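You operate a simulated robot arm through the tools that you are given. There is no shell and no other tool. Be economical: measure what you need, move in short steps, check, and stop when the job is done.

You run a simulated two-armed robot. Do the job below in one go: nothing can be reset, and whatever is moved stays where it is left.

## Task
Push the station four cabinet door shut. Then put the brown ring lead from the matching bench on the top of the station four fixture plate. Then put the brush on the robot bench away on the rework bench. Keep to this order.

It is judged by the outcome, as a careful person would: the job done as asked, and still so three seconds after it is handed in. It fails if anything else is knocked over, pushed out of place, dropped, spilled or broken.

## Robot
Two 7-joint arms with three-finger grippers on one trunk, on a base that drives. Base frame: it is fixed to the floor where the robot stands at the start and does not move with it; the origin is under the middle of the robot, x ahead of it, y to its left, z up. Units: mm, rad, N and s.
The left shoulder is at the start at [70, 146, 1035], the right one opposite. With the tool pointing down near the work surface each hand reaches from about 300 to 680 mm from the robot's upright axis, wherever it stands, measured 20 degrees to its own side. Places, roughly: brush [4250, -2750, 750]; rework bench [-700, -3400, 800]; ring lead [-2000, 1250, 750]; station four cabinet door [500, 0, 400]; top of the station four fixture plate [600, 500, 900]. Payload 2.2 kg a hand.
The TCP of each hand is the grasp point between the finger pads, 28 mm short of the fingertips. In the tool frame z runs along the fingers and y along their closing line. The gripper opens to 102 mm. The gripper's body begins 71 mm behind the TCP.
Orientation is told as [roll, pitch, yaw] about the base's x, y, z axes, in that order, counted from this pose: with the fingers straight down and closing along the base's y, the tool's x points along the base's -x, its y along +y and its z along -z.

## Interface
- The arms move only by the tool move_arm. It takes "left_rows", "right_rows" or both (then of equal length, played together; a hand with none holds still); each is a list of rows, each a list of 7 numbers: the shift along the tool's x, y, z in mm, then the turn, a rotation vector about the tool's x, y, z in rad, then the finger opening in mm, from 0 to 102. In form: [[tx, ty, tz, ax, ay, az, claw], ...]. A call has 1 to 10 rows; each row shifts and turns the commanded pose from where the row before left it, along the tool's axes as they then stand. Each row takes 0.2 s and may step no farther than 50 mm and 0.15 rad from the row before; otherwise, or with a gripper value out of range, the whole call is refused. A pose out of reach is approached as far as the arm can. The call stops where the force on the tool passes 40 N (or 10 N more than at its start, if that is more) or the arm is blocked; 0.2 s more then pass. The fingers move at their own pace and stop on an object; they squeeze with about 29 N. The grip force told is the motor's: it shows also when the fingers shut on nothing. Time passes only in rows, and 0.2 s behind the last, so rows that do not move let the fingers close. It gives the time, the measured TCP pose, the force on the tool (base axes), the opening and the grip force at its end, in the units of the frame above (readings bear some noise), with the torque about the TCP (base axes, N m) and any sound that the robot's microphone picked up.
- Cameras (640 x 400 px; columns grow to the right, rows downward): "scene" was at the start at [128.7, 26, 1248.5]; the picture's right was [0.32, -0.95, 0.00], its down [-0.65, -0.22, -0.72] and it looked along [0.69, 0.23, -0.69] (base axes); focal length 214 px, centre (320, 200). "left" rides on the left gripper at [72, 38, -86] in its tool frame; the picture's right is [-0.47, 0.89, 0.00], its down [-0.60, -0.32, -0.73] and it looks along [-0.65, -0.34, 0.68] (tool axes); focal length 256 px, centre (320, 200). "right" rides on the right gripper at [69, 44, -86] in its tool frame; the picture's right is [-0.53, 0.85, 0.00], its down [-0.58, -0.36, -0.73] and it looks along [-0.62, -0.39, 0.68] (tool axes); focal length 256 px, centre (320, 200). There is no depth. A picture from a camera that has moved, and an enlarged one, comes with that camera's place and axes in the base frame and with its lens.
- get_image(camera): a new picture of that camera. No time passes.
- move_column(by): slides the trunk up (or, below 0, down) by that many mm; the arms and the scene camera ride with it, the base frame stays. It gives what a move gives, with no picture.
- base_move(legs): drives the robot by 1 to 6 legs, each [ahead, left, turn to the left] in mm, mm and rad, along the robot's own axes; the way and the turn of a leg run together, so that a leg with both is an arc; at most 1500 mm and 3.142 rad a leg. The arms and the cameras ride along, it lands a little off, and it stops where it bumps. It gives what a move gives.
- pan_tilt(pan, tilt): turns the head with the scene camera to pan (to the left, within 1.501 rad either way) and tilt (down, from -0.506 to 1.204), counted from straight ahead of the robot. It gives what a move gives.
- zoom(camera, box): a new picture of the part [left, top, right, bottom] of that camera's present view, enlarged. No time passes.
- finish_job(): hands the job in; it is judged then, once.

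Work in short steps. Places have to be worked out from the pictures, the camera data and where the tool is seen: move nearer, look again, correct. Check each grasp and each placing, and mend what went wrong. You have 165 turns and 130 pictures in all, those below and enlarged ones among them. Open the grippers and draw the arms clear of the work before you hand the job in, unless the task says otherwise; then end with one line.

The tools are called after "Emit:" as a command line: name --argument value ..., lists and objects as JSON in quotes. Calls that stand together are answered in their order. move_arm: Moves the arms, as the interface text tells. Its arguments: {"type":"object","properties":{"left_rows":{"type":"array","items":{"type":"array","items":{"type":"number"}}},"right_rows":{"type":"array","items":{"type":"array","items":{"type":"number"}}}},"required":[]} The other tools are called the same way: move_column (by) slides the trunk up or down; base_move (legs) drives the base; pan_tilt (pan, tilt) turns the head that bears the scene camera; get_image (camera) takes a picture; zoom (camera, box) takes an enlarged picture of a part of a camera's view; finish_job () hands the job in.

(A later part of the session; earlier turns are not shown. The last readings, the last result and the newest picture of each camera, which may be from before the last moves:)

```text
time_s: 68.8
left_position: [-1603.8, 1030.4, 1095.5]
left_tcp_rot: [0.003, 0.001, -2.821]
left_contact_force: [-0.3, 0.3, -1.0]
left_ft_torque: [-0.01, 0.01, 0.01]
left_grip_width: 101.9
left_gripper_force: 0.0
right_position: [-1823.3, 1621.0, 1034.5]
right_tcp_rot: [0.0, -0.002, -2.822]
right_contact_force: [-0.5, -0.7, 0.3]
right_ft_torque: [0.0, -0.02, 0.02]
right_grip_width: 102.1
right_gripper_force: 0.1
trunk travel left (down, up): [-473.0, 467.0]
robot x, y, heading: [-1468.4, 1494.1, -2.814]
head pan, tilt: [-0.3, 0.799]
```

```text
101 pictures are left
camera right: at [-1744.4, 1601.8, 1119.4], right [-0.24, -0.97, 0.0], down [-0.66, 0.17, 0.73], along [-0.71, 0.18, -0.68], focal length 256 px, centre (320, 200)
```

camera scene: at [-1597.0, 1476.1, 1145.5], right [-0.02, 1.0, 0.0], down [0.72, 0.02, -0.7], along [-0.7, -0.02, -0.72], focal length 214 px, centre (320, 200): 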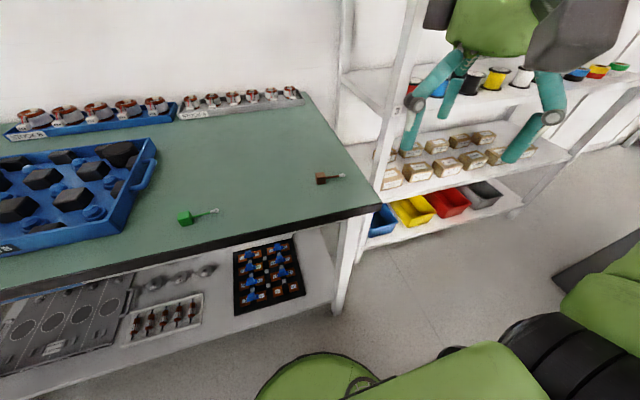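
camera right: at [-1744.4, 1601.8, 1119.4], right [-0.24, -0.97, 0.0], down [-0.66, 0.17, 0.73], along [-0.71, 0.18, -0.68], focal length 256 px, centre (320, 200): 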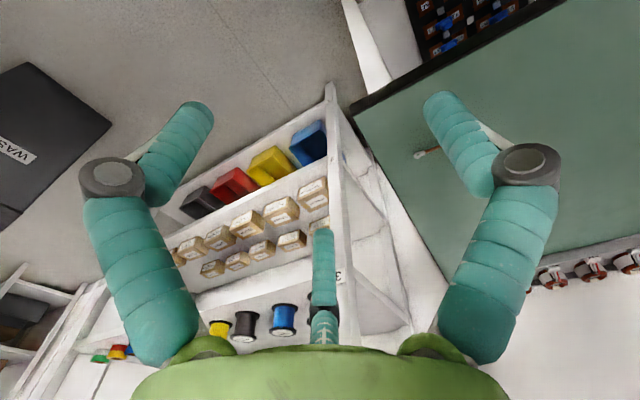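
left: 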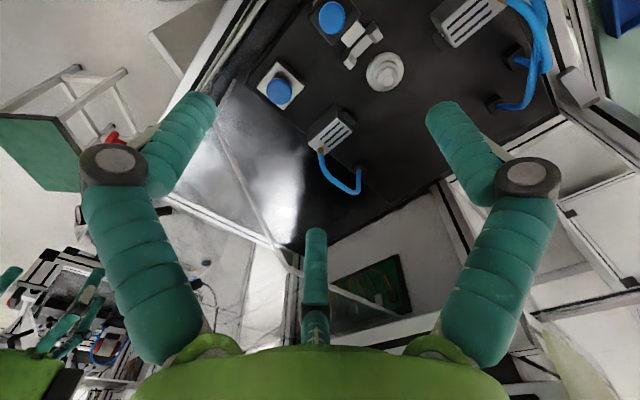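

Triangulated brown block ≈[-1985, 1469, ~815], lead pointing right along the bench. I bring the right hand above it and begin turning it 90° so the fingers close across the lead.

Emit:
move_arm --right_rows '[[-40, 18, 0, 0, 0, 0.14, 102], [-40, 18, 0, 0, 0, 0, 102], [-40, 18, 0, 0, 0, 0, 102], [-35, 18, 0, 0, 0, 0, 102], [-35, 10, 0, 0, 0, 0, 102], [0, 0, 0, 0, 0, 0.143, 102], [0, 0, 0, 0, 0, 0.143, 102], [0, 0, 0, 0, 0, 0.143, 102], [0, 0, 0, 0, 0, 0.143, 102], [0, 0, 0, 0, 0, 0.143, 102]]'

Emit:
move_arm --right_rows '[[0, 0, 0, 0, 0, 0.143, 102], [0, 0, 0, 0, 0, 0.143, 102], [0, 0, 0, 0, 0, 0.143, 102], [0, 0, 0, 0, 0, 0.143, 102], [0, 0, 0, 0, 0, 0.143, 102]]'

Emit:
get_image --camera "right"

Emit:
get_image --camera "scene"

```text
time_s: 71.0
left_position: [-1604.8, 1031.5, 1095.8]
left_tcp_rot: [0.002, 0.002, -2.821]
left_contact_force: [0.5, 0.0, -0.7]
left_ft_torque: [-0.01, 0.01, 0.01]
left_grip_width: 102.0
left_gripper_force: 0.1
right_position: [-1990.7, 1502.5, 1033.6]
right_tcp_rot: [0.002, -0.002, 2.603]
right_contact_force: [0.1, -0.2, -0.7]
right_ft_torque: [0.02, -0.03, -0.01]
right_grip_width: 101.7
right_gripper_force: 0.0
trunk travel left (down, up): [-473.0, 467.0]
robot x, y, heading: [-1469.2, 1495.0, -2.816]
head pan, tilt: [-0.3, 0.799]
```

```text
time_s: 72.2
left_position: [-1604.2, 1029.4, 1096.2]
left_tcp_rot: [0.002, 0.002, -2.822]
left_contact_force: [-0.6, 0.5, -0.1]
left_ft_torque: [0.01, -0.02, 0.01]
left_grip_width: 101.9
left_gripper_force: 0.1
right_position: [-1990.6, 1502.6, 1033.3]
right_tcp_rot: [0.002, 0.001, 1.889]
right_contact_force: [0.2, -0.6, 1.0]
right_ft_torque: [0.0, 0.01, 0.03]
right_grip_width: 101.9
right_gripper_force: 0.0
trunk travel left (down, up): [-473.0, 467.0]
robot x, y, heading: [-1471.9, 1493.2, -2.82]
head pan, tilt: [-0.3, 0.799]
```

```text
100 pictures are left
camera right: at [-2012.1, 1422.8, 1119.8], right [-0.97, 0.24, 0.0], down [0.17, 0.66, 0.73], along [0.18, 0.71, -0.68], focal length 256 px, centre (320, 200)
```

right: 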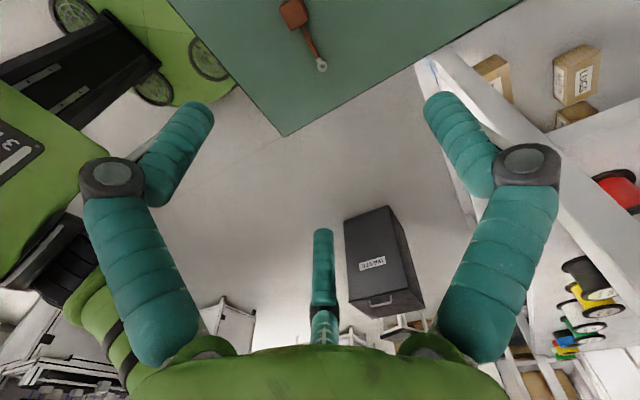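

```text
99 pictures are left
camera scene: at [-1597.2, 1476.1, 1145.4], right [-0.02, 1.0, 0.0], down [0.72, 0.02, -0.7], along [-0.7, -0.02, -0.72], focal length 214 px, centre (320, 200)
```

scene: 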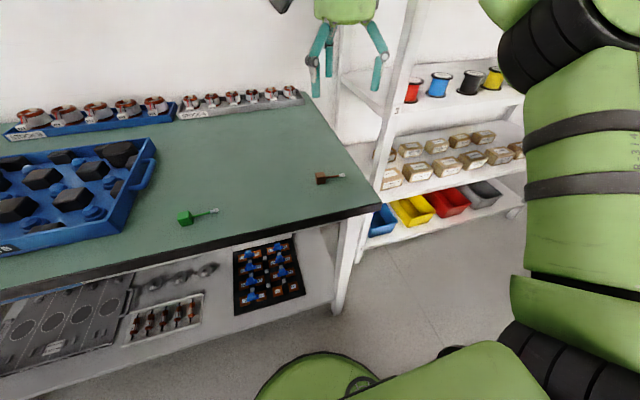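

Block centre now ≈[-1974, 1472, ~825], lead heading ~105°. Fingers already close across it. I centre and descend to z≈900 for another look.

Emit:
move_arm --right_rows '[[17, -3, 0, 0, 0, -0.03, 70], [17, -3, 0, 0, 0, -0.03, 70], [0, 0, 45, 0, 0, 0, 70], [0, 0, 45, 0, 0, 0, 70], [0, 0, 43, 0, 0, 0, 70]]'

Emit:
get_image --camera "right"

Emit:
zoom --camera "scene" --box '[270, 120, 390, 220]'

```text
time_s: 73.4
left_position: [-1605.3, 1030.8, 1095.4]
left_tcp_rot: [0.002, 0.002, -2.82]
left_contact_force: [-0.8, -1.2, -0.9]
left_ft_torque: [-0.04, 0.0, -0.02]
left_grip_width: 102.1
left_gripper_force: 0.0
right_position: [-1975.4, 1471.1, 900.8]
right_tcp_rot: [0.0, 0.001, 1.95]
right_contact_force: [0.6, 0.0, 0.2]
right_ft_torque: [-0.02, -0.01, 0.0]
right_grip_width: 69.8
right_gripper_force: 0.0
trunk travel left (down, up): [-473.0, 467.0]
robot x, y, heading: [-1470.5, 1494.5, -2.818]
head pan, tilt: [-0.3, 0.799]
```

```text
98 pictures are left
camera right: at [-1990.8, 1391.8, 987.2], right [-0.98, 0.18, 0.0], down [0.13, 0.67, 0.73], along [0.13, 0.72, -0.68], focal length 256 px, centre (320, 200)
```

right: 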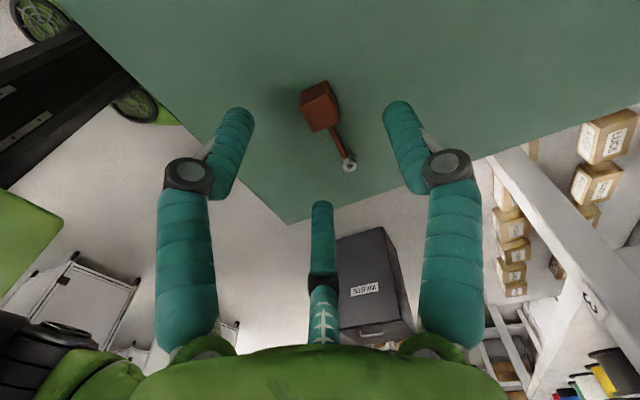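

```text
4.00 times, centred on (330, 170) of scene
camera zoom: at [-1598.2, 1476.5, 1145.3], right [-0.02, 1.0, 0.0], down [0.72, 0.02, -0.7], along [-0.7, -0.02, -0.72], focal length 858 px, centre (280, 320)
```

zoom: 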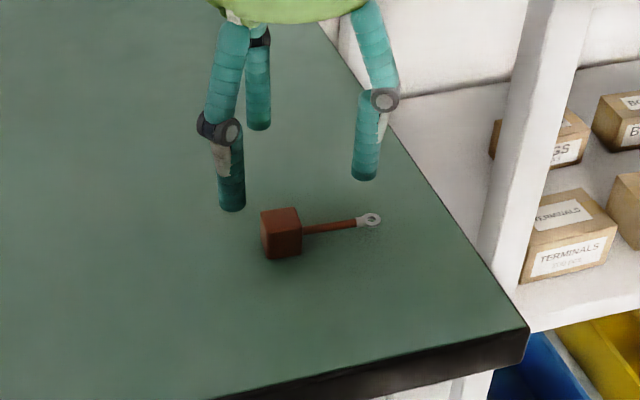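

Aligned within a couple of mm; I correct the yaw (+0.12 about tool z), open a bit wider and descend gently to near the bench, feeling for contact.

Emit:
move_arm --right_rows '[[0, 1, 0, 0, 0, 0.12, 70], [0, 0, 25, 0, 0, 0, 70], [0, 0, 15, 0, 0, 0, 70], [0, 0, 6, 0, 0, 0, 70], [0, 0, 5, 0, 0, 0, 70]]'

Emit:
zoom --camera "scene" --box '[270, 120, 390, 220]'

Emit:
get_image --camera "right"

```text
time_s: 74.6
left_position: [-1604.8, 1031.3, 1096.4]
left_tcp_rot: [0.002, 0.002, -2.82]
left_contact_force: [0.6, 0.3, 0.5]
left_ft_torque: [0.0, 0.0, -0.01]
left_grip_width: 102.1
left_gripper_force: 0.0
right_position: [-1975.2, 1469.1, 849.9]
right_tcp_rot: [0.002, 0.001, 1.832]
right_contact_force: [-0.6, 0.0, 0.2]
right_ft_torque: [0.0, 0.0, 0.01]
right_grip_width: 69.8
right_gripper_force: 0.0
trunk travel left (down, up): [-473.0, 467.0]
robot x, y, heading: [-1469.7, 1490.6, -2.819]
head pan, tilt: [-0.3, 0.799]
```

```text
4.00 times, centred on (330, 170) of scene
camera zoom: at [-1597.3, 1476.1, 1145.4], right [-0.02, 1.0, 0.0], down [0.72, 0.02, -0.7], along [-0.7, -0.02, -0.72], focal length 858 px, centre (280, 320)
```

zoom: 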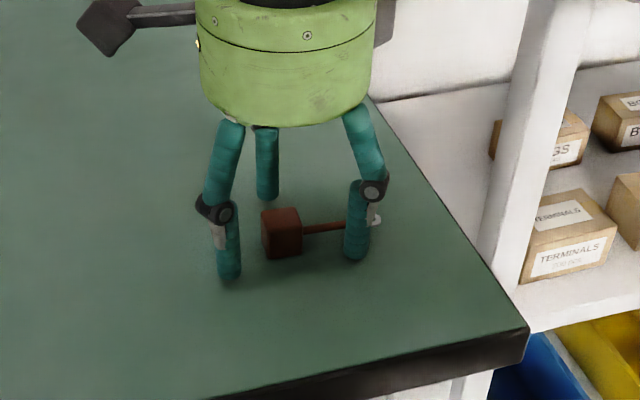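

```text
95 pictures are left
camera right: at [-2001.2, 1393.5, 936.2], right [-0.95, 0.3, 0.0], down [0.21, 0.65, 0.73], along [0.22, 0.7, -0.68], focal length 256 px, centre (320, 200)
```

right: 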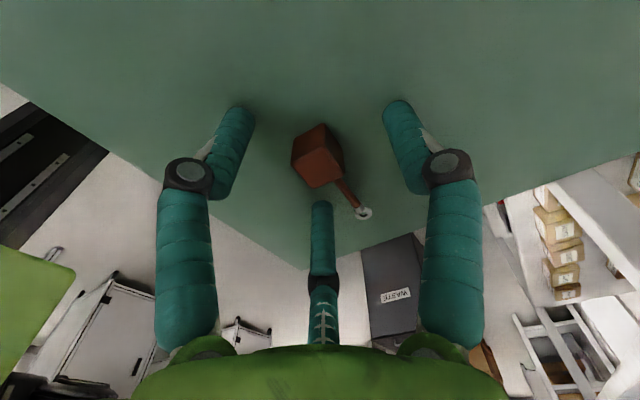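

The hand's skin shows a third (thumb-like) finger on the lead side, which could press on the lead. To be safe I rise and turn the hand 180° so that side faces away from the lead.

Emit:
move_arm --right_rows '[[0, 0, -50, 0, 0, 0, 102], [0, 0, -50, 0, 0, -0.14, 102], [0, 0, 0, 0, 0, -0.15, 102], [0, 0, 0, 0, 0, -0.15, 102], [0, 0, 0, 0, 0, -0.15, 102], [0, 0, 0, 0, 0, -0.15, 102], [0, 0, 0, 0, 0, -0.15, 102], [0, 0, 0, 0, 0, -0.15, 102], [0, 0, 0, 0, 0, -0.15, 102], [0, 0, 0, 0, 0, -0.15, 102]]'

Emit:
move_arm --right_rows '[[0, 0, 0, 0, 0, -0.15, 102], [0, 0, 0, 0, 0, -0.15, 102], [0, 0, 0, 0, 0, -0.15, 102], [0, 0, 0, 0, 0, -0.15, 102], [0, 0, 0, 0, 0, -0.15, 102], [0, 0, 0, 0, 0, -0.15, 102], [0, 0, 0, 0, 0, -0.15, 102], [0, 0, 0, 0, 0, -0.15, 102], [0, 0, 0, 0, 0, -0.15, 102], [0, 0, 0, 0, 0, -0.15, 102]]'

Emit:
move_arm --right_rows '[[0, 0, 0, 0, 0, -0.12, 80], [0, 0, 0, 0, 0, -0.12, 80]]'

Emit:
get_image --camera "right"

Emit:
zoom --camera "scene" --box '[270, 120, 390, 220]'

```text
time_s: 76.8
left_position: [-1604.7, 1031.8, 1095.4]
left_tcp_rot: [0.002, 0.002, -2.821]
left_contact_force: [0.3, 0.6, 0.9]
left_ft_torque: [0.0, 0.0, 0.02]
left_grip_width: 102.0
left_gripper_force: 0.0
right_position: [-1976.2, 1471.1, 949.3]
right_tcp_rot: [0.001, -0.002, -3.11]
right_contact_force: [-0.2, -0.4, -0.9]
right_ft_torque: [0.02, 0.01, -0.02]
right_grip_width: 102.2
right_gripper_force: 0.0
trunk travel left (down, up): [-473.0, 467.0]
robot x, y, heading: [-1470.6, 1494.3, -2.819]
head pan, tilt: [-0.3, 0.799]
```

```text
time_s: 79.0
left_position: [-1604.4, 1030.9, 1096.4]
left_tcp_rot: [0.003, 0.003, -2.821]
left_contact_force: [0.1, -0.6, 0.4]
left_ft_torque: [0.05, 0.03, 0.0]
left_grip_width: 102.0
left_gripper_force: 0.1
right_position: [-1898.5, 1460.8, 926.5]
right_tcp_rot: [-0.003, -0.003, -1.614]
right_contact_force: [1.0, 0.1, 0.1]
right_ft_torque: [-0.01, 0.02, 0.04]
right_grip_width: 101.6
right_gripper_force: 0.1
right hand out of reach, approached as far as the arm can: row 8, 9, 10
trunk travel left (down, up): [-473.0, 467.0]
robot x, y, heading: [-1473.2, 1490.1, -2.817]
head pan, tilt: [-0.3, 0.799]
```

```text
time_s: 79.6
left_position: [-1604.8, 1029.9, 1095.2]
left_tcp_rot: [0.001, 0.001, -2.819]
left_contact_force: [0.4, 0.0, -0.2]
left_ft_torque: [-0.01, -0.02, 0.0]
left_grip_width: 101.7
left_gripper_force: 0.1
right_position: [-1845.1, 1454.6, 913.2]
right_tcp_rot: [-0.004, -0.002, -1.376]
right_contact_force: [0.9, 0.5, -0.1]
right_ft_torque: [-0.03, -0.02, 0.02]
right_grip_width: 80.1
right_gripper_force: 0.0
right hand out of reach, approached as far as the arm can: row 1, 2
trunk travel left (down, up): [-473.0, 467.0]
robot x, y, heading: [-1472.1, 1494.8, -2.816]
head pan, tilt: [-0.3, 0.799]
```

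```text
94 pictures are left
camera right: at [-1815.9, 1531.9, 1000.2], right [0.93, -0.36, 0.0], down [-0.24, -0.64, 0.73], along [-0.27, -0.68, -0.68], focal length 256 px, centre (320, 200)
```

right: 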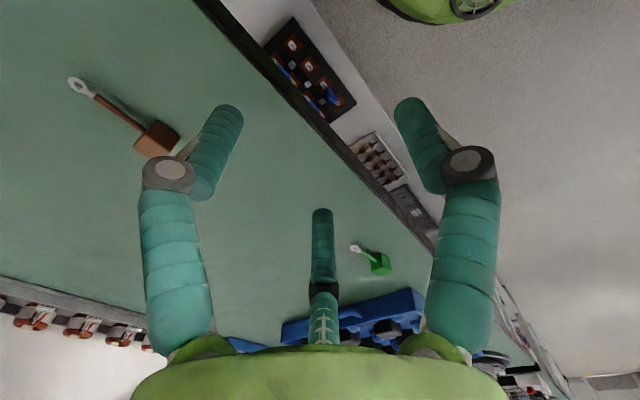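

```text
4.00 times, centred on (330, 170) of scene
camera zoom: at [-1596.9, 1475.9, 1145.4], right [-0.02, 1.0, 0.0], down [0.72, 0.02, -0.7], along [-0.7, -0.02, -0.72], focal length 858 px, centre (280, 320)
```

zoom: 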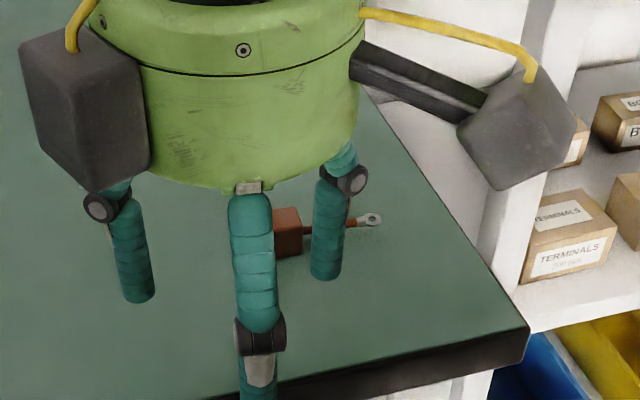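

The right wrist can't reach that orientation there, but the left arm (mirror) can. I turn the right hand back, retract it, and will shift the base right to use the left hand.

Emit:
move_arm --right_rows '[[0, 0, -20, 0, 0, 0.15, 102], [0, 0, -20, 0, 0, 0.15, 102], [0, 0, -20, 0, 0, 0.15, 102], [0, 0, -20, 0, 0, 0.15, 102], [0, 0, 0, 0, 0, 0.15, 102], [0, 0, 0, 0, 0, 0.15, 102], [0, 0, 0, 0, 0, 0.15, 102], [0, 0, 0, 0, 0, 0.15, 102], [0, 0, 0, 0, 0, 0.15, 102], [0, 0, 0, 0, 0, 0.09, 102]]'

Emit:
move_arm --right_rows '[[40, -25, 0, 0, 0, 0, 102], [40, -25, 0, 0, 0, 0, 102], [40, -25, 0, 0, 0, 0, 102], [40, -25, 0, 0, 0, 0, 102], [40, 0, 0, 0, 0, 0, 102]]'

Emit:
base_move --legs '[[0, -300, 0]]'

Emit:
pan_tilt --pan 0.3 --tilt 0.8

Emit:
get_image --camera "scene"

```text
time_s: 81.8
left_position: [-1605.4, 1031.4, 1095.0]
left_tcp_rot: [0.003, 0.002, -2.82]
left_contact_force: [0.4, 0.2, 0.3]
left_ft_torque: [-0.01, -0.02, 0.0]
left_grip_width: 101.7
left_gripper_force: 0.0
right_position: [-1844.3, 1456.1, 994.4]
right_tcp_rot: [0.0, -0.003, -2.815]
right_contact_force: [0.4, -0.1, 0.4]
right_ft_torque: [0.01, -0.02, -0.02]
right_grip_width: 102.2
right_gripper_force: 0.0
trunk travel left (down, up): [-473.0, 467.0]
robot x, y, heading: [-1468.0, 1494.3, -2.823]
head pan, tilt: [-0.3, 0.799]
```

```text
time_s: 83.0
left_position: [-1604.9, 1028.1, 1094.0]
left_tcp_rot: [0.001, 0.001, -2.819]
left_contact_force: [0.1, -0.4, -0.2]
left_ft_torque: [0.06, 0.03, 0.0]
left_grip_width: 102.2
left_gripper_force: 0.0
right_position: [-1689.7, 1614.0, 993.2]
right_tcp_rot: [-0.002, -0.001, -2.814]
right_contact_force: [-1.4, -1.2, 1.0]
right_ft_torque: [0.02, -0.02, 0.06]
right_grip_width: 101.7
right_gripper_force: 0.0
trunk travel left (down, up): [-473.0, 467.0]
robot x, y, heading: [-1469.4, 1494.9, -2.822]
head pan, tilt: [-0.3, 0.799]
```

```text
time_s: 85.0
left_position: [-1699.6, 1314.1, 1094.9]
left_tcp_rot: [0.0, 0.002, -2.82]
left_contact_force: [-0.2, -0.1, 0.6]
left_ft_torque: [0.03, 0.0, 0.03]
left_grip_width: 101.8
left_gripper_force: 0.0
right_position: [-1782.8, 1898.3, 994.5]
right_tcp_rot: [0.0, -0.002, -2.812]
right_contact_force: [1.9, -2.8, 3.2]
right_ft_torque: [0.02, -0.07, -0.15]
right_grip_width: 101.9
right_gripper_force: 0.0
trunk travel left (down, up): [-473.0, 467.0]
robot x, y, heading: [-1568.0, 1779.1, -2.816]
head pan, tilt: [-0.3, 0.799]
```

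```text
time_s: 86.0
left_position: [-1699.2, 1314.0, 1095.1]
left_tcp_rot: [0.002, 0.003, -2.818]
left_contact_force: [0.3, 0.3, -0.1]
left_ft_torque: [0.03, -0.04, -0.02]
left_grip_width: 102.1
left_gripper_force: 0.0
right_position: [-1784.5, 1897.3, 993.0]
right_tcp_rot: [0.002, -0.002, -2.812]
right_contact_force: [-1.8, -1.8, 0.4]
right_ft_torque: [0.05, -0.06, 0.0]
right_grip_width: 101.9
right_gripper_force: 0.1
trunk travel left (down, up): [-473.0, 467.0]
robot x, y, heading: [-1564.1, 1777.6, -2.817]
head pan, tilt: [0.3, 0.799]
```

```text
92 pictures are left
camera scene: at [-1676.9, 1714.1, 1145.4], right [-0.58, 0.81, 0.0], down [0.58, 0.42, -0.7], along [-0.57, -0.41, -0.72], focal length 214 px, centre (320, 200)
```

scene: 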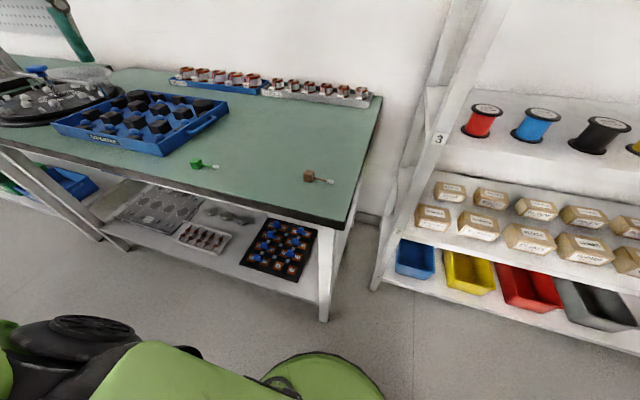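

Lead is now ahead 489, left 157 of the robot. I bring the left hand above it and turn it so its far side faces away from the lead.

Emit:
move_arm --left_rows '[[-30.5, -34.3, 0, 0, 0, 0, 102], [-30.5, -34.3, 0, 0, 0, 0, 102], [-30.5, -34.3, 0, 0, 0, 0, 102], [-30.5, -34.3, 0, 0, 0, 0, 102], [-30.5, -34.3, 0, 0, 0, 0, 102], [-30.5, -34.3, 0, 0, 0, 0, 102], [-30, -34.3, 0, 0, 0, 0, 102]]'

Emit:
move_arm --left_rows '[[0, 0, 15, 0, 0, -0.15, 102], [0, 0, 15, 0, 0, -0.15, 102], [0, 0, 15, 0, 0, -0.15, 102], [0, 0, 15, 0, 0, -0.15, 102], [0, 0, 15, 0, 0, -0.15, 102], [0, 0, 15, 0, 0, -0.15, 102], [0, 0, 15, 0, 0, -0.15, 102], [0, 0, 15, 0, 0, -0.15, 102], [0, 0, 15, 0, 0, -0.15, 90], [0, 0, 15, 0, 0, -0.15, 90]]'

Emit:
get_image --camera "left"

Emit:
zoom --camera "scene" --box '[250, 120, 390, 220]'

```text
time_s: 87.6
left_position: [-1924.6, 1456.2, 1042.5]
left_tcp_rot: [0.0, 0.0, -2.816]
left_contact_force: [0.2, -0.3, -0.5]
left_ft_torque: [0.02, -0.02, -0.03]
left_grip_width: 102.0
left_gripper_force: 0.1
left hand out of reach, approached as far as the arm can: row 5, 6, 7
right_position: [-1783.7, 1898.6, 992.5]
right_tcp_rot: [0.002, 0.0, -2.813]
right_contact_force: [-0.3, -2.6, 1.1]
right_ft_torque: [0.03, -0.06, -0.13]
right_grip_width: 102.1
right_gripper_force: 0.1
trunk travel left (down, up): [-473.0, 467.0]
robot x, y, heading: [-1563.5, 1777.9, -2.816]
head pan, tilt: [0.3, 0.799]
```

```text
time_s: 89.8
left_position: [-1922.8, 1456.2, 893.6]
left_tcp_rot: [0.003, -0.003, -1.316]
left_contact_force: [0.4, -0.6, -0.2]
left_ft_torque: [-0.04, 0.05, -0.01]
left_grip_width: 90.0
left_gripper_force: 0.0
right_position: [-1783.8, 1898.7, 992.8]
right_tcp_rot: [0.002, -0.001, -2.812]
right_contact_force: [0.0, -3.5, 2.3]
right_ft_torque: [0.03, -0.1, -0.15]
right_grip_width: 101.9
right_gripper_force: 0.1
trunk travel left (down, up): [-473.0, 467.0]
robot x, y, heading: [-1567.6, 1775.0, -2.819]
head pan, tilt: [0.3, 0.799]
```

```text
91 pictures are left
camera left: at [-1905.6, 1535.0, 979.3], right [0.97, -0.23, 0.0], down [-0.16, -0.66, 0.73], along [-0.16, -0.71, -0.68], focal length 256 px, centre (320, 200)
```

left: 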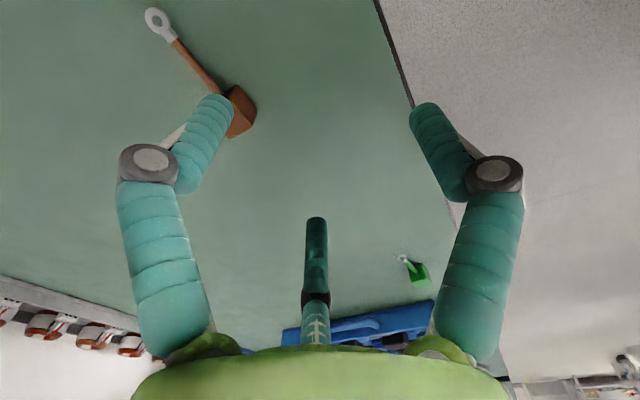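

```text
4.00 times, centred on (320, 170) of scene
camera zoom: at [-1677.0, 1713.8, 1145.4], right [-0.58, 0.81, 0.0], down [0.58, 0.42, -0.7], along [-0.57, -0.41, -0.72], focal length 858 px, centre (320, 320)
```

zoom: 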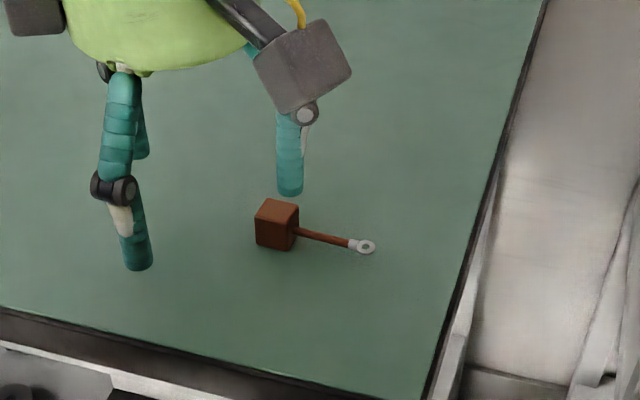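

Block confirmed at ≈[-1974, 1470]. I shift the left hand over it at this height (tips still above the block).

Emit:
move_arm --left_rows '[[14, -23, 0, 0, 0, -0.02, 90], [14, -23, 0, 0, 0, -0.02, 80]]'

Emit:
get_image --camera "left"

```text
time_s: 90.4
left_position: [-1976.4, 1470.2, 894.5]
left_tcp_rot: [0.003, -0.001, -1.278]
left_contact_force: [-0.9, 0.0, 0.3]
left_ft_torque: [-0.03, -0.02, -0.02]
left_grip_width: 80.2
left_gripper_force: 0.1
right_position: [-1784.3, 1897.4, 992.6]
right_tcp_rot: [-0.001, -0.001, -2.811]
right_contact_force: [-0.1, -3.1, 1.9]
right_ft_torque: [0.05, -0.09, -0.13]
right_grip_width: 101.8
right_gripper_force: 0.2
trunk travel left (down, up): [-473.0, 467.0]
robot x, y, heading: [-1564.4, 1777.0, -2.814]
head pan, tilt: [0.3, 0.799]
```

```text
89 pictures are left
camera left: at [-1961.0, 1551.0, 979.3], right [0.98, -0.19, 0.0], down [-0.13, -0.67, 0.73], along [-0.14, -0.72, -0.68], focal length 256 px, centre (320, 200)
```

left: 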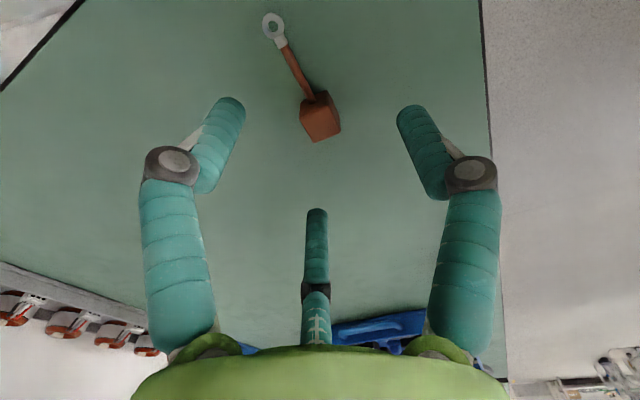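

Block and lead are exactly aligned with the hand. Descend with the contact watch.

Emit:
move_arm --left_rows '[[0, 0, 25, 0, 0, 0, 70], [0, 0, 15, 0, 0, 0, 70], [0, 0, 6, 0, 0, 0, 70], [0, 0, 4, 0, 0, 0, 70]]'

Emit:
move_arm --left_rows '[[0, 0, 3, 0, 0, 0, 70], [0, 0, 3, 0, 0, 0, 70]]'

Emit:
zoom --camera "scene" --box '[250, 120, 390, 220]'

```text
time_s: 91.4
left_position: [-1975.3, 1471.0, 843.8]
left_tcp_rot: [0.001, 0.0, -1.278]
left_contact_force: [-0.8, -0.7, 1.2]
left_ft_torque: [0.05, 0.06, 0.02]
left_grip_width: 70.2
left_gripper_force: 0.1
right_position: [-1782.4, 1898.2, 994.1]
right_tcp_rot: [0.0, -0.002, -2.813]
right_contact_force: [-0.1, -3.2, 1.2]
right_ft_torque: [0.05, -0.04, -0.12]
right_grip_width: 102.0
right_gripper_force: 0.0
trunk travel left (down, up): [-473.0, 467.0]
robot x, y, heading: [-1564.9, 1775.2, -2.814]
head pan, tilt: [0.3, 0.799]
```

```text
time_s: 92.0
left_position: [-1972.5, 1471.1, 844.7]
left_tcp_rot: [-0.01, 0.0, -1.28]
left_contact_force: [-1.3, -6.6, 34.0]
left_ft_torque: [0.33, -1.46, -0.37]
left_grip_width: 68.9
left_gripper_force: 0.1
right_position: [-1779.6, 1901.0, 995.1]
right_tcp_rot: [0.002, -0.007, -2.811]
right_contact_force: [0.2, -2.9, 1.6]
right_ft_torque: [0.01, -0.04, -0.08]
right_grip_width: 101.8
right_gripper_force: 0.0
trunk travel left (down, up): [-473.0, 467.0]
robot x, y, heading: [-1566.6, 1777.5, -2.815]
head pan, tilt: [0.3, 0.799]
```

```text
4.00 times, centred on (320, 170) of scene
camera zoom: at [-1672.1, 1715.7, 1146.8], right [-0.58, 0.81, 0.0], down [0.58, 0.42, -0.7], along [-0.57, -0.41, -0.71], focal length 858 px, centre (320, 320)
```

zoom: 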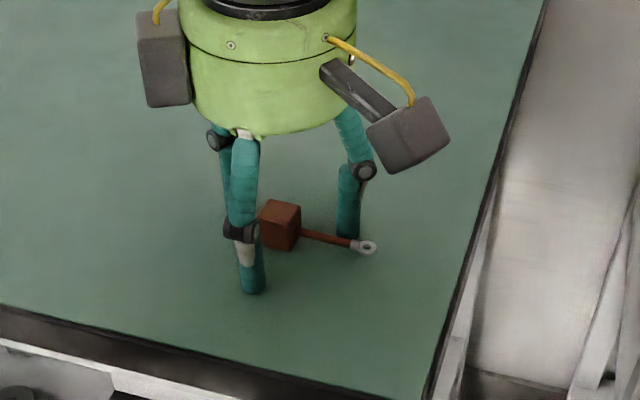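

Tips touched the bench (TCP 844, bench ≈816). I raise slightly and close on the block.

Emit:
move_arm --left_rows '[[0, 0, -8, 0, 0, 0, 70], [0, 0, 0, 0, 0, 0, 40], [0, 0, 0, 0, 0, 0, 0], [0, 0, 0, 0, 0, 0, 0], [0, 0, 0, 0, 0, 0, 0]]'

Emit:
get_image --camera "left"

```text
time_s: 93.2
left_position: [-1973.9, 1473.7, 846.3]
left_tcp_rot: [-0.001, -0.002, -1.278]
left_contact_force: [0.5, 5.9, 18.0]
left_ft_torque: [0.38, -0.05, -0.06]
left_grip_width: 23.2
left_gripper_force: 29.3
right_position: [-1781.1, 1899.3, 993.2]
right_tcp_rot: [0.001, -0.004, -2.811]
right_contact_force: [-0.3, -2.9, 1.2]
right_ft_torque: [0.02, -0.08, -0.1]
right_grip_width: 102.0
right_gripper_force: 0.0
trunk travel left (down, up): [-473.0, 467.0]
robot x, y, heading: [-1566.2, 1774.4, -2.816]
head pan, tilt: [0.3, 0.799]
```

```text
87 pictures are left
camera left: at [-1958.8, 1553.3, 932.7], right [0.98, -0.19, 0.0], down [-0.13, -0.67, 0.73], along [-0.14, -0.72, -0.68], focal length 256 px, centre (320, 200)
```

left: 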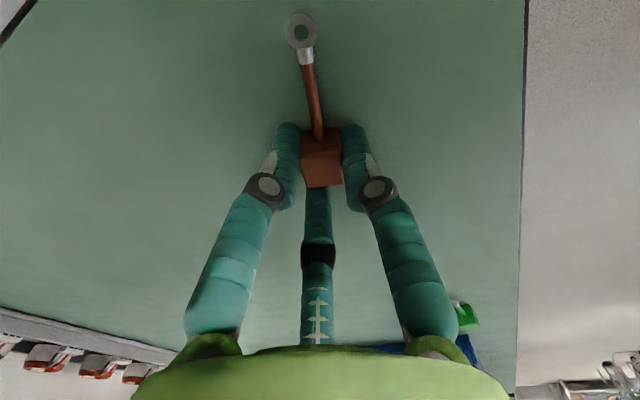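

Gripped (23 mm). Lift straight up.

Emit:
move_arm --left_rows '[[0, 0, -20, 0, 0, 0, 0], [0, 0, -40, 0, 0, 0, 0], [0, 0, -40, 0, 0, 0, 0], [0, 0, -40, 0, 0, 0, 0], [0, 0, -40, 0, 0, 0, 0]]'

Emit:
get_image --camera "left"

```text
time_s: 94.4
left_position: [-1946.8, 1452.3, 1012.4]
left_tcp_rot: [-0.001, -0.001, -1.279]
left_contact_force: [0.0, -0.2, -0.2]
left_ft_torque: [0.03, -0.04, 0.02]
left_grip_width: 23.0
left_gripper_force: 29.2
left hand out of reach, approached as far as the arm can: row 3, 4, 5
right_position: [-1782.7, 1898.4, 992.5]
right_tcp_rot: [0.0, -0.001, -2.813]
right_contact_force: [-0.7, -2.6, 0.7]
right_ft_torque: [0.02, -0.05, -0.07]
right_grip_width: 102.1
right_gripper_force: 0.0
trunk travel left (down, up): [-473.0, 467.0]
robot x, y, heading: [-1561.6, 1777.9, -2.816]
head pan, tilt: [0.3, 0.799]
```

```text
86 pictures are left
camera left: at [-1931.6, 1532.6, 1097.6], right [0.98, -0.19, 0.0], down [-0.13, -0.67, 0.73], along [-0.14, -0.72, -0.68], focal length 256 px, centre (320, 200)
```

left: 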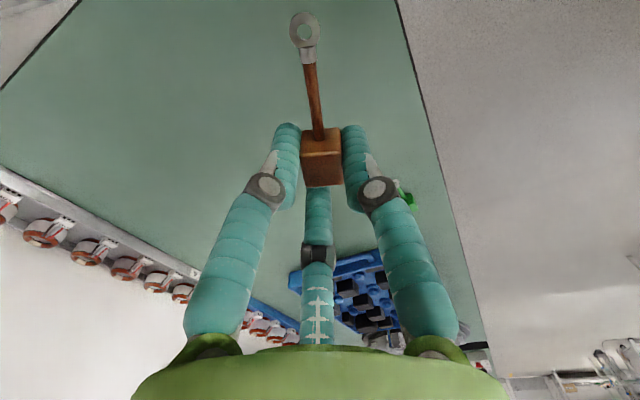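

Held firmly. I back off, then drive along the aisle back to station four and face it.

Emit:
base_move --legs '[[-350, 0, 0], [0, 0, 1.571], [1300, 0, 0], [700, 0, 0], [0, 0, 1.571]]'

Emit:
move_column --by 200

Emit:
pan_tilt --pan 0.2 --tilt 0.6

Emit:
get_image --camera "scene"

```text
time_s: 113.8
left_position: [-206.0, 342.3, 1012.6]
left_tcp_rot: [-0.001, 0.0, 1.859]
left_contact_force: [0.0, 0.3, 0.2]
left_ft_torque: [0.01, 0.01, -0.01]
left_grip_width: 22.7
left_gripper_force: 28.7
right_position: [-371.8, -102.7, 994.1]
right_tcp_rot: [0.001, -0.003, 0.327]
right_contact_force: [0.0, 2.0, 1.3]
right_ft_torque: [-0.03, 0.03, -0.02]
right_grip_width: 101.7
right_gripper_force: 0.1
trunk travel left (down, up): [-473.0, 467.0]
robot x, y, heading: [-590.4, 20.0, 0.324]
head pan, tilt: [0.3, 0.799]
```

```text
time_s: 116.0
left_position: [-205.1, 342.6, 1212.3]
left_tcp_rot: [0.0, 0.001, 1.858]
left_contact_force: [0.8, -0.4, -0.1]
left_ft_torque: [0.02, 0.0, -0.01]
left_grip_width: 22.4
left_gripper_force: 28.7
right_position: [-370.6, -101.7, 1193.1]
right_tcp_rot: [0.002, -0.003, 0.327]
right_contact_force: [-0.4, 2.1, 1.9]
right_ft_torque: [-0.04, 0.02, -0.11]
right_grip_width: 102.1
right_gripper_force: 0.0
trunk travel left (down, up): [-673.0, 267.0]
robot x, y, heading: [-591.1, 16.3, 0.32]
head pan, tilt: [0.3, 0.799]
```

```text
time_s: 116.7
left_position: [-206.4, 342.3, 1211.4]
left_tcp_rot: [0.002, 0.0, 1.858]
left_contact_force: [0.2, 0.3, -0.6]
left_ft_torque: [-0.02, 0.02, 0.0]
left_grip_width: 22.6
left_gripper_force: 29.0
right_position: [-370.5, -103.2, 1193.5]
right_tcp_rot: [0.001, -0.002, 0.326]
right_contact_force: [-0.8, 2.4, 1.0]
right_ft_torque: [-0.08, 0.04, -0.06]
right_grip_width: 102.0
right_gripper_force: 0.1
trunk travel left (down, up): [-673.0, 267.0]
robot x, y, heading: [-590.9, 20.8, 0.317]
head pan, tilt: [0.201, 0.6]
```

```text
85 pictures are left
camera scene: at [-464.9, 77.9, 1362.2], right [0.5, -0.87, 0.0], down [-0.49, -0.28, -0.82], along [0.71, 0.41, -0.57], focal length 214 px, centre (320, 200)
```

scene: 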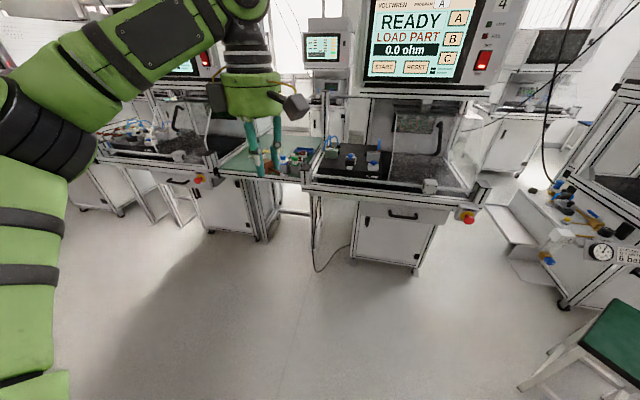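

Station 4 confirmed, door shut. I look closely at the fixture plate.

Emit:
zoom --camera "scene" --box '[290, 110, 490, 235]'

```text
3.20 times, centred on (390, 172) of scene
camera zoom: at [-464.9, 77.9, 1362.2], right [0.5, -0.87, 0.0], down [-0.49, -0.28, -0.82], along [0.71, 0.41, -0.57], focal length 686 px, centre (96, 288)
```

zoom: 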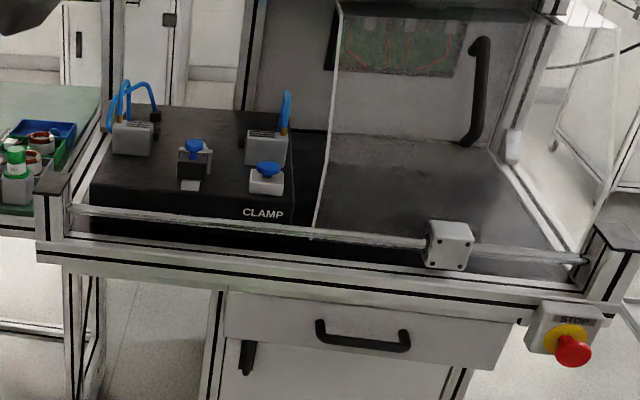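

There is a horizontal bar along the front edge; plate's front-left top looks free. I drive ahead 500 and right 40, hand held high, and look again.

Emit:
base_move --legs '[[0, -40, 0.012], [500, 0, 0]]'

Emit:
pan_tilt --pan 0.3 --tilt 0.9

Emit:
get_image --camera "scene"

Emit:
get_image --camera "left"

```text
time_s: 120.2
left_position: [277.9, 475.3, 1211.2]
left_tcp_rot: [-0.001, 0.0, 1.874]
left_contact_force: [-0.5, -0.8, 0.1]
left_ft_torque: [0.03, -0.02, 0.03]
left_grip_width: 22.5
left_gripper_force: 28.4
right_position: [118.7, 27.1, 1194.3]
right_tcp_rot: [0.002, -0.004, 0.341]
right_contact_force: [0.2, 2.5, 1.5]
right_ft_torque: [-0.02, 0.07, -0.03]
right_grip_width: 102.1
right_gripper_force: 0.0
trunk travel left (down, up): [-673.0, 267.0]
robot x, y, heading: [-100.0, 145.1, 0.334]
head pan, tilt: [0.201, 0.6]
```

```text
time_s: 121.0
left_position: [279.4, 474.5, 1211.2]
left_tcp_rot: [0.001, 0.0, 1.873]
left_contact_force: [-1.5, -0.6, -0.6]
left_ft_torque: [-0.03, 0.01, 0.0]
left_grip_width: 22.6
left_gripper_force: 28.7
right_position: [118.6, 26.7, 1193.7]
right_tcp_rot: [0.0, -0.002, 0.341]
right_contact_force: [0.4, 2.5, 1.2]
right_ft_torque: [0.0, 0.02, -0.02]
right_grip_width: 101.9
right_gripper_force: 0.0
trunk travel left (down, up): [-673.0, 267.0]
robot x, y, heading: [-102.2, 142.7, 0.334]
head pan, tilt: [0.3, 0.901]
```

```text
83 pictures are left
camera scene: at [8.0, 206.2, 1337.5], right [0.59, -0.81, 0.0], down [-0.63, -0.46, -0.62], along [0.5, 0.37, -0.78], focal length 214 px, centre (320, 200)
```

scene: 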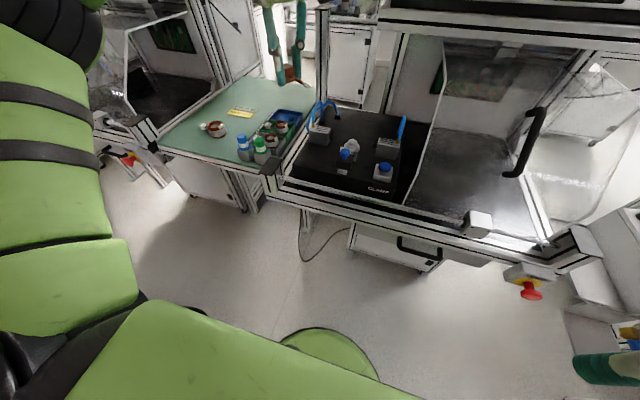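

```text
82 pictures are left
camera left: at [263.6, 394.9, 1297.1], right [-0.98, 0.18, 0.0], down [0.12, 0.67, 0.73], along [0.13, 0.72, -0.68], focal length 256 px, centre (320, 200)
```

left: 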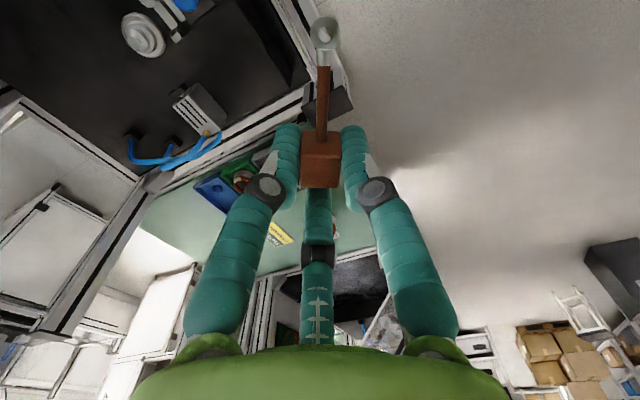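

Emit:
zoom --camera "scene" --box '[260, 80, 440, 240]'

```text
2.50 times, centred on (350, 160) of scene
camera zoom: at [8.0, 206.2, 1337.5], right [0.59, -0.81, 0.0], down [-0.63, -0.46, -0.62], along [0.5, 0.37, -0.78], focal length 536 px, centre (245, 300)
```

zoom: 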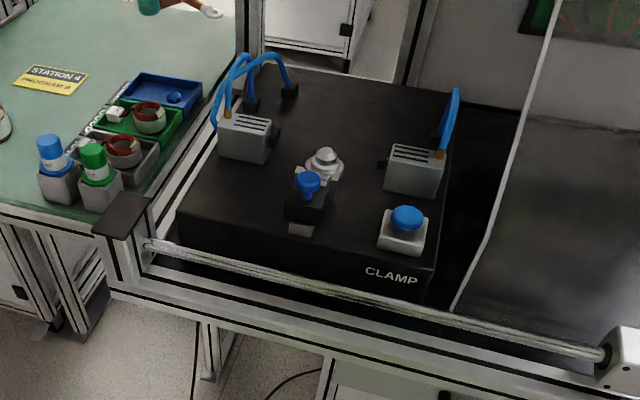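

Plate top ≈900; free area front-left of it, about n 523–632, s −415…−299 in station terms, i.e. around base [412, 545]. I lower the hand to z≈1060 and extend the arm partly, driving ahead 60.

Emit:
move_arm --left_rows '[[0, 0, 40, 0, 0, 0, 0], [0, 0, 40, 0, 0, 0, 0], [0, 0, 40, 0, 0, 0, 0], [0, 0, 30, 0, 0, 0, 0]]'

Emit:
base_move --legs '[[60, 0, 0]]'

Emit:
get_image --camera "left"

Emit:
get_image --camera "scene"

```text
time_s: 122.0
left_position: [278.2, 475.0, 1060.7]
left_tcp_rot: [0.0, -0.001, 1.873]
left_contact_force: [0.7, -0.4, 0.9]
left_ft_torque: [0.01, 0.01, -0.01]
left_grip_width: 22.8
left_gripper_force: 29.0
right_position: [119.2, 27.5, 1192.8]
right_tcp_rot: [0.0, -0.002, 0.342]
right_contact_force: [0.8, 2.6, 2.0]
right_ft_torque: [-0.05, 0.03, -0.07]
right_grip_width: 102.1
right_gripper_force: 0.1
trunk travel left (down, up): [-673.0, 267.0]
robot x, y, heading: [-100.0, 147.1, 0.333]
head pan, tilt: [0.3, 0.901]
```

```text
time_s: 122.9
left_position: [330.9, 493.4, 1063.4]
left_tcp_rot: [-0.005, 0.001, 1.873]
left_contact_force: [-0.8, 0.5, 0.3]
left_ft_torque: [0.04, -0.04, 0.0]
left_grip_width: 22.5
left_gripper_force: 28.8
right_position: [170.4, 44.9, 1193.7]
right_tcp_rot: [0.002, -0.005, 0.341]
right_contact_force: [-1.0, 1.7, 2.3]
right_ft_torque: [-0.01, 0.0, -0.07]
right_grip_width: 102.1
right_gripper_force: 0.0
trunk travel left (down, up): [-673.0, 267.0]
robot x, y, heading: [-45.8, 168.5, 0.33]
head pan, tilt: [0.3, 0.901]
```

```text
80 pictures are left
camera left: at [315.1, 413.4, 1148.6], right [-0.98, 0.18, 0.0], down [0.12, 0.67, 0.73], along [0.14, 0.72, -0.68], focal length 256 px, centre (320, 200)
```

left: 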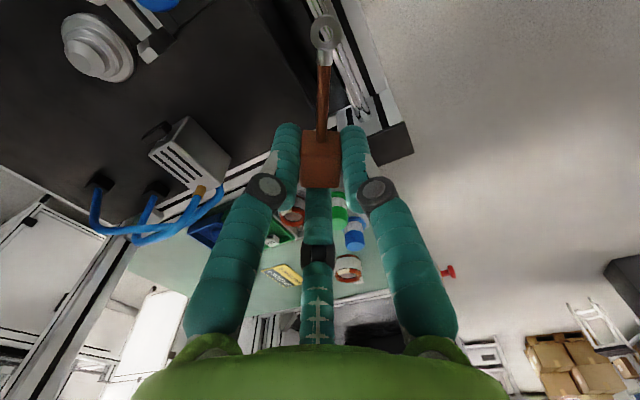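

```text
79 pictures are left
camera scene: at [59.1, 223.8, 1337.9], right [0.59, -0.81, 0.0], down [-0.63, -0.46, -0.62], along [0.5, 0.37, -0.78], focal length 214 px, centre (320, 200)
```

scene: 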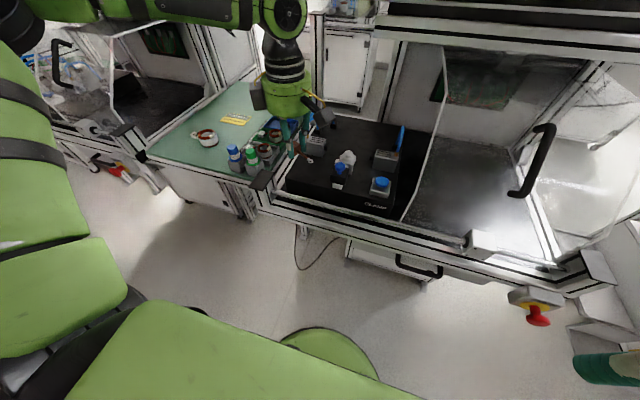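

Hand is at n≈474. I extend 90 mm farther in and 20 left at this height, then look.

Emit:
move_arm --left_rows '[[-7, -30, 0, 0, 0, 0, 0], [-7, -30, 0, 0, 0, 0, 0], [-7, -30, 0, 0, 0, 0, 0]]'

Emit:
get_image --camera "left"

Emit:
zoom --camera "scene" --box '[220, 70, 420, 220]'

```text
time_s: 123.7
left_position: [410.3, 545.0, 1058.9]
left_tcp_rot: [0.0, -0.001, 1.873]
left_contact_force: [0.8, 0.0, -0.4]
left_ft_torque: [0.0, 0.0, 0.02]
left_grip_width: 22.4
left_gripper_force: 28.3
left hand out of reach, approached as far as the arm can: row 3
right_position: [176.7, 47.3, 1193.1]
right_tcp_rot: [0.001, 0.001, 0.341]
right_contact_force: [1.2, 2.9, 0.9]
right_ft_torque: [-0.08, 0.06, -0.05]
right_grip_width: 101.8
right_gripper_force: 0.1
trunk travel left (down, up): [-673.0, 267.0]
robot x, y, heading: [-42.9, 166.6, 0.329]
head pan, tilt: [0.3, 0.901]
```

```text
78 pictures are left
camera left: at [395.1, 464.3, 1145.1], right [-0.98, 0.18, 0.0], down [0.12, 0.67, 0.73], along [0.13, 0.72, -0.68], focal length 256 px, centre (320, 200)
```

left: 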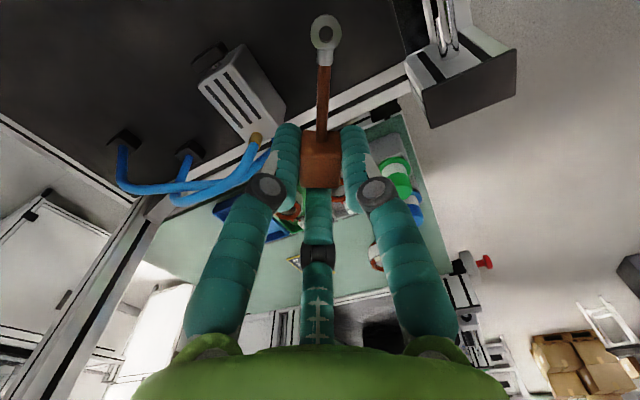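

```text
2.67 times, centred on (320, 145) of scene
camera zoom: at [65.0, 226.7, 1337.2], right [0.59, -0.81, 0.0], down [-0.63, -0.47, -0.62], along [0.5, 0.37, -0.79], focal length 572 px, centre (320, 347)
```

zoom: 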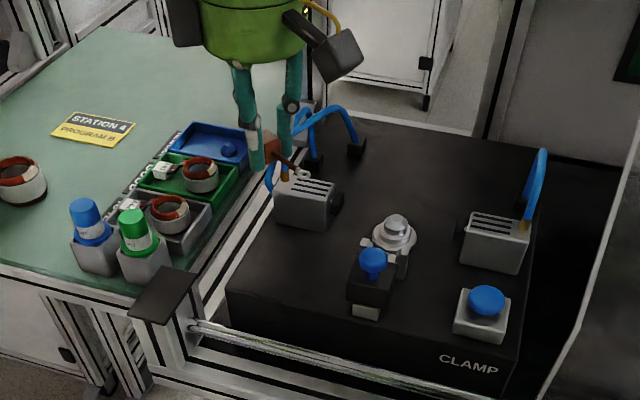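

Triangulating the left module's base corner gives plate top z≈918. I back 13 mm toward the plate's front to centre in the free area, and descend to z≈970.

Emit:
move_arm --left_rows '[[0, 13, 0, 0, 0, 0, 0], [0, 0, 40, 0, 0, 0, 0], [0, 0, 40, 0, 0, 0, 0]]'

Emit:
get_image --camera "left"

Emit:
zoom --camera "scene" --box '[240, 90, 400, 210]'

```text
time_s: 124.5
left_position: [397.1, 538.1, 980.2]
left_tcp_rot: [-0.001, 0.001, 1.873]
left_contact_force: [0.5, -0.6, 0.2]
left_ft_torque: [0.02, 0.0, -0.01]
left_grip_width: 22.7
left_gripper_force: 28.7
right_position: [174.0, 45.8, 1193.7]
right_tcp_rot: [0.002, -0.002, 0.339]
right_contact_force: [0.5, 1.9, 2.1]
right_ft_torque: [-0.07, 0.02, -0.09]
right_grip_width: 102.2
right_gripper_force: 0.0
trunk travel left (down, up): [-673.0, 267.0]
robot x, y, heading: [-44.0, 164.1, 0.33]
head pan, tilt: [0.3, 0.901]
```

```text
76 pictures are left
camera left: at [381.5, 458.9, 1065.4], right [-0.98, 0.18, 0.0], down [0.12, 0.67, 0.73], along [0.13, 0.72, -0.68], focal length 256 px, centre (320, 200)
```

left: 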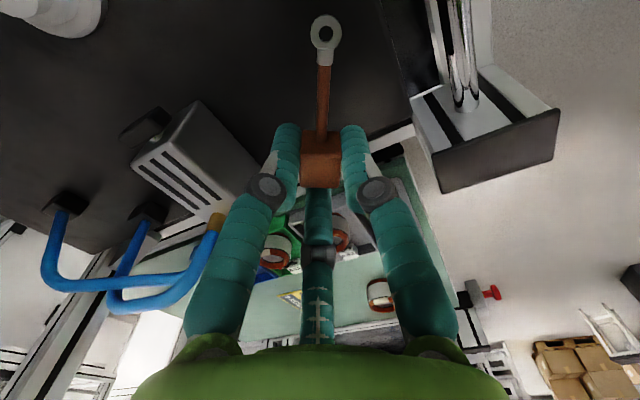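

```text
3.33 times, centred on (320, 150) of scene
camera zoom: at [63.2, 225.4, 1337.5], right [0.59, -0.81, 0.0], down [-0.63, -0.46, -0.62], along [0.5, 0.37, -0.78], focal length 715 px, centre (320, 367)
```

zoom: 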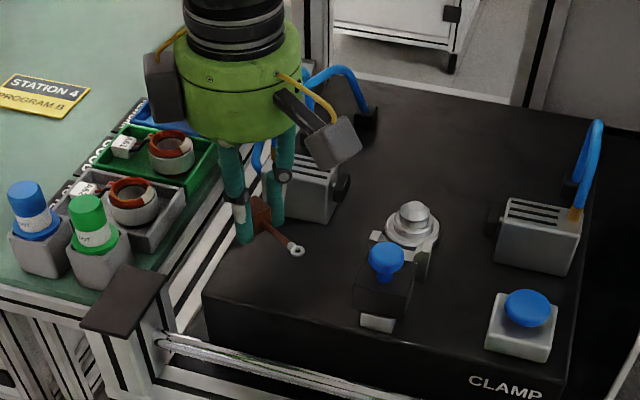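

Plate edge lies ~34 mm left of the block, front module ~45 mm behind; clear. I shift 8 mm right and descend in small steps until contact.

Emit:
move_arm --left_rows '[[8, 0, 0, 0, 0, 0, 0], [0, 0, 12, 0, 0, 0, 0], [0, 0, 6, 0, 0, 0, 0], [0, 0, 4, 0, 0, 0, 0], [0, 0, 3, 0, 0, 0, 0]]'

Emit:
zoom --camera "scene" --box '[240, 90, 400, 210]'

```text
time_s: 125.7
left_position: [397.7, 530.8, 955.2]
left_tcp_rot: [0.001, 0.001, 1.87]
left_contact_force: [-0.2, 0.8, -0.1]
left_ft_torque: [0.03, 0.0, -0.02]
left_grip_width: 22.7
left_gripper_force: 29.2
right_position: [173.4, 46.2, 1193.2]
right_tcp_rot: [0.002, -0.002, 0.342]
right_contact_force: [-2.1, 3.4, 1.8]
right_ft_torque: [-0.05, 0.11, -0.1]
right_grip_width: 102.2
right_gripper_force: 0.0
trunk travel left (down, up): [-673.0, 267.0]
robot x, y, heading: [-44.0, 165.9, 0.332]
head pan, tilt: [0.3, 0.901]
```

```text
3.33 times, centred on (320, 150) of scene
camera zoom: at [62.7, 225.3, 1337.5], right [0.59, -0.81, 0.0], down [-0.63, -0.46, -0.62], along [0.5, 0.37, -0.78], focal length 715 px, centre (320, 367)
```

zoom: 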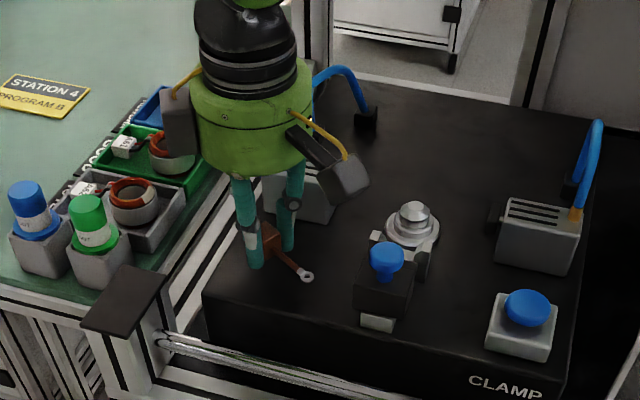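

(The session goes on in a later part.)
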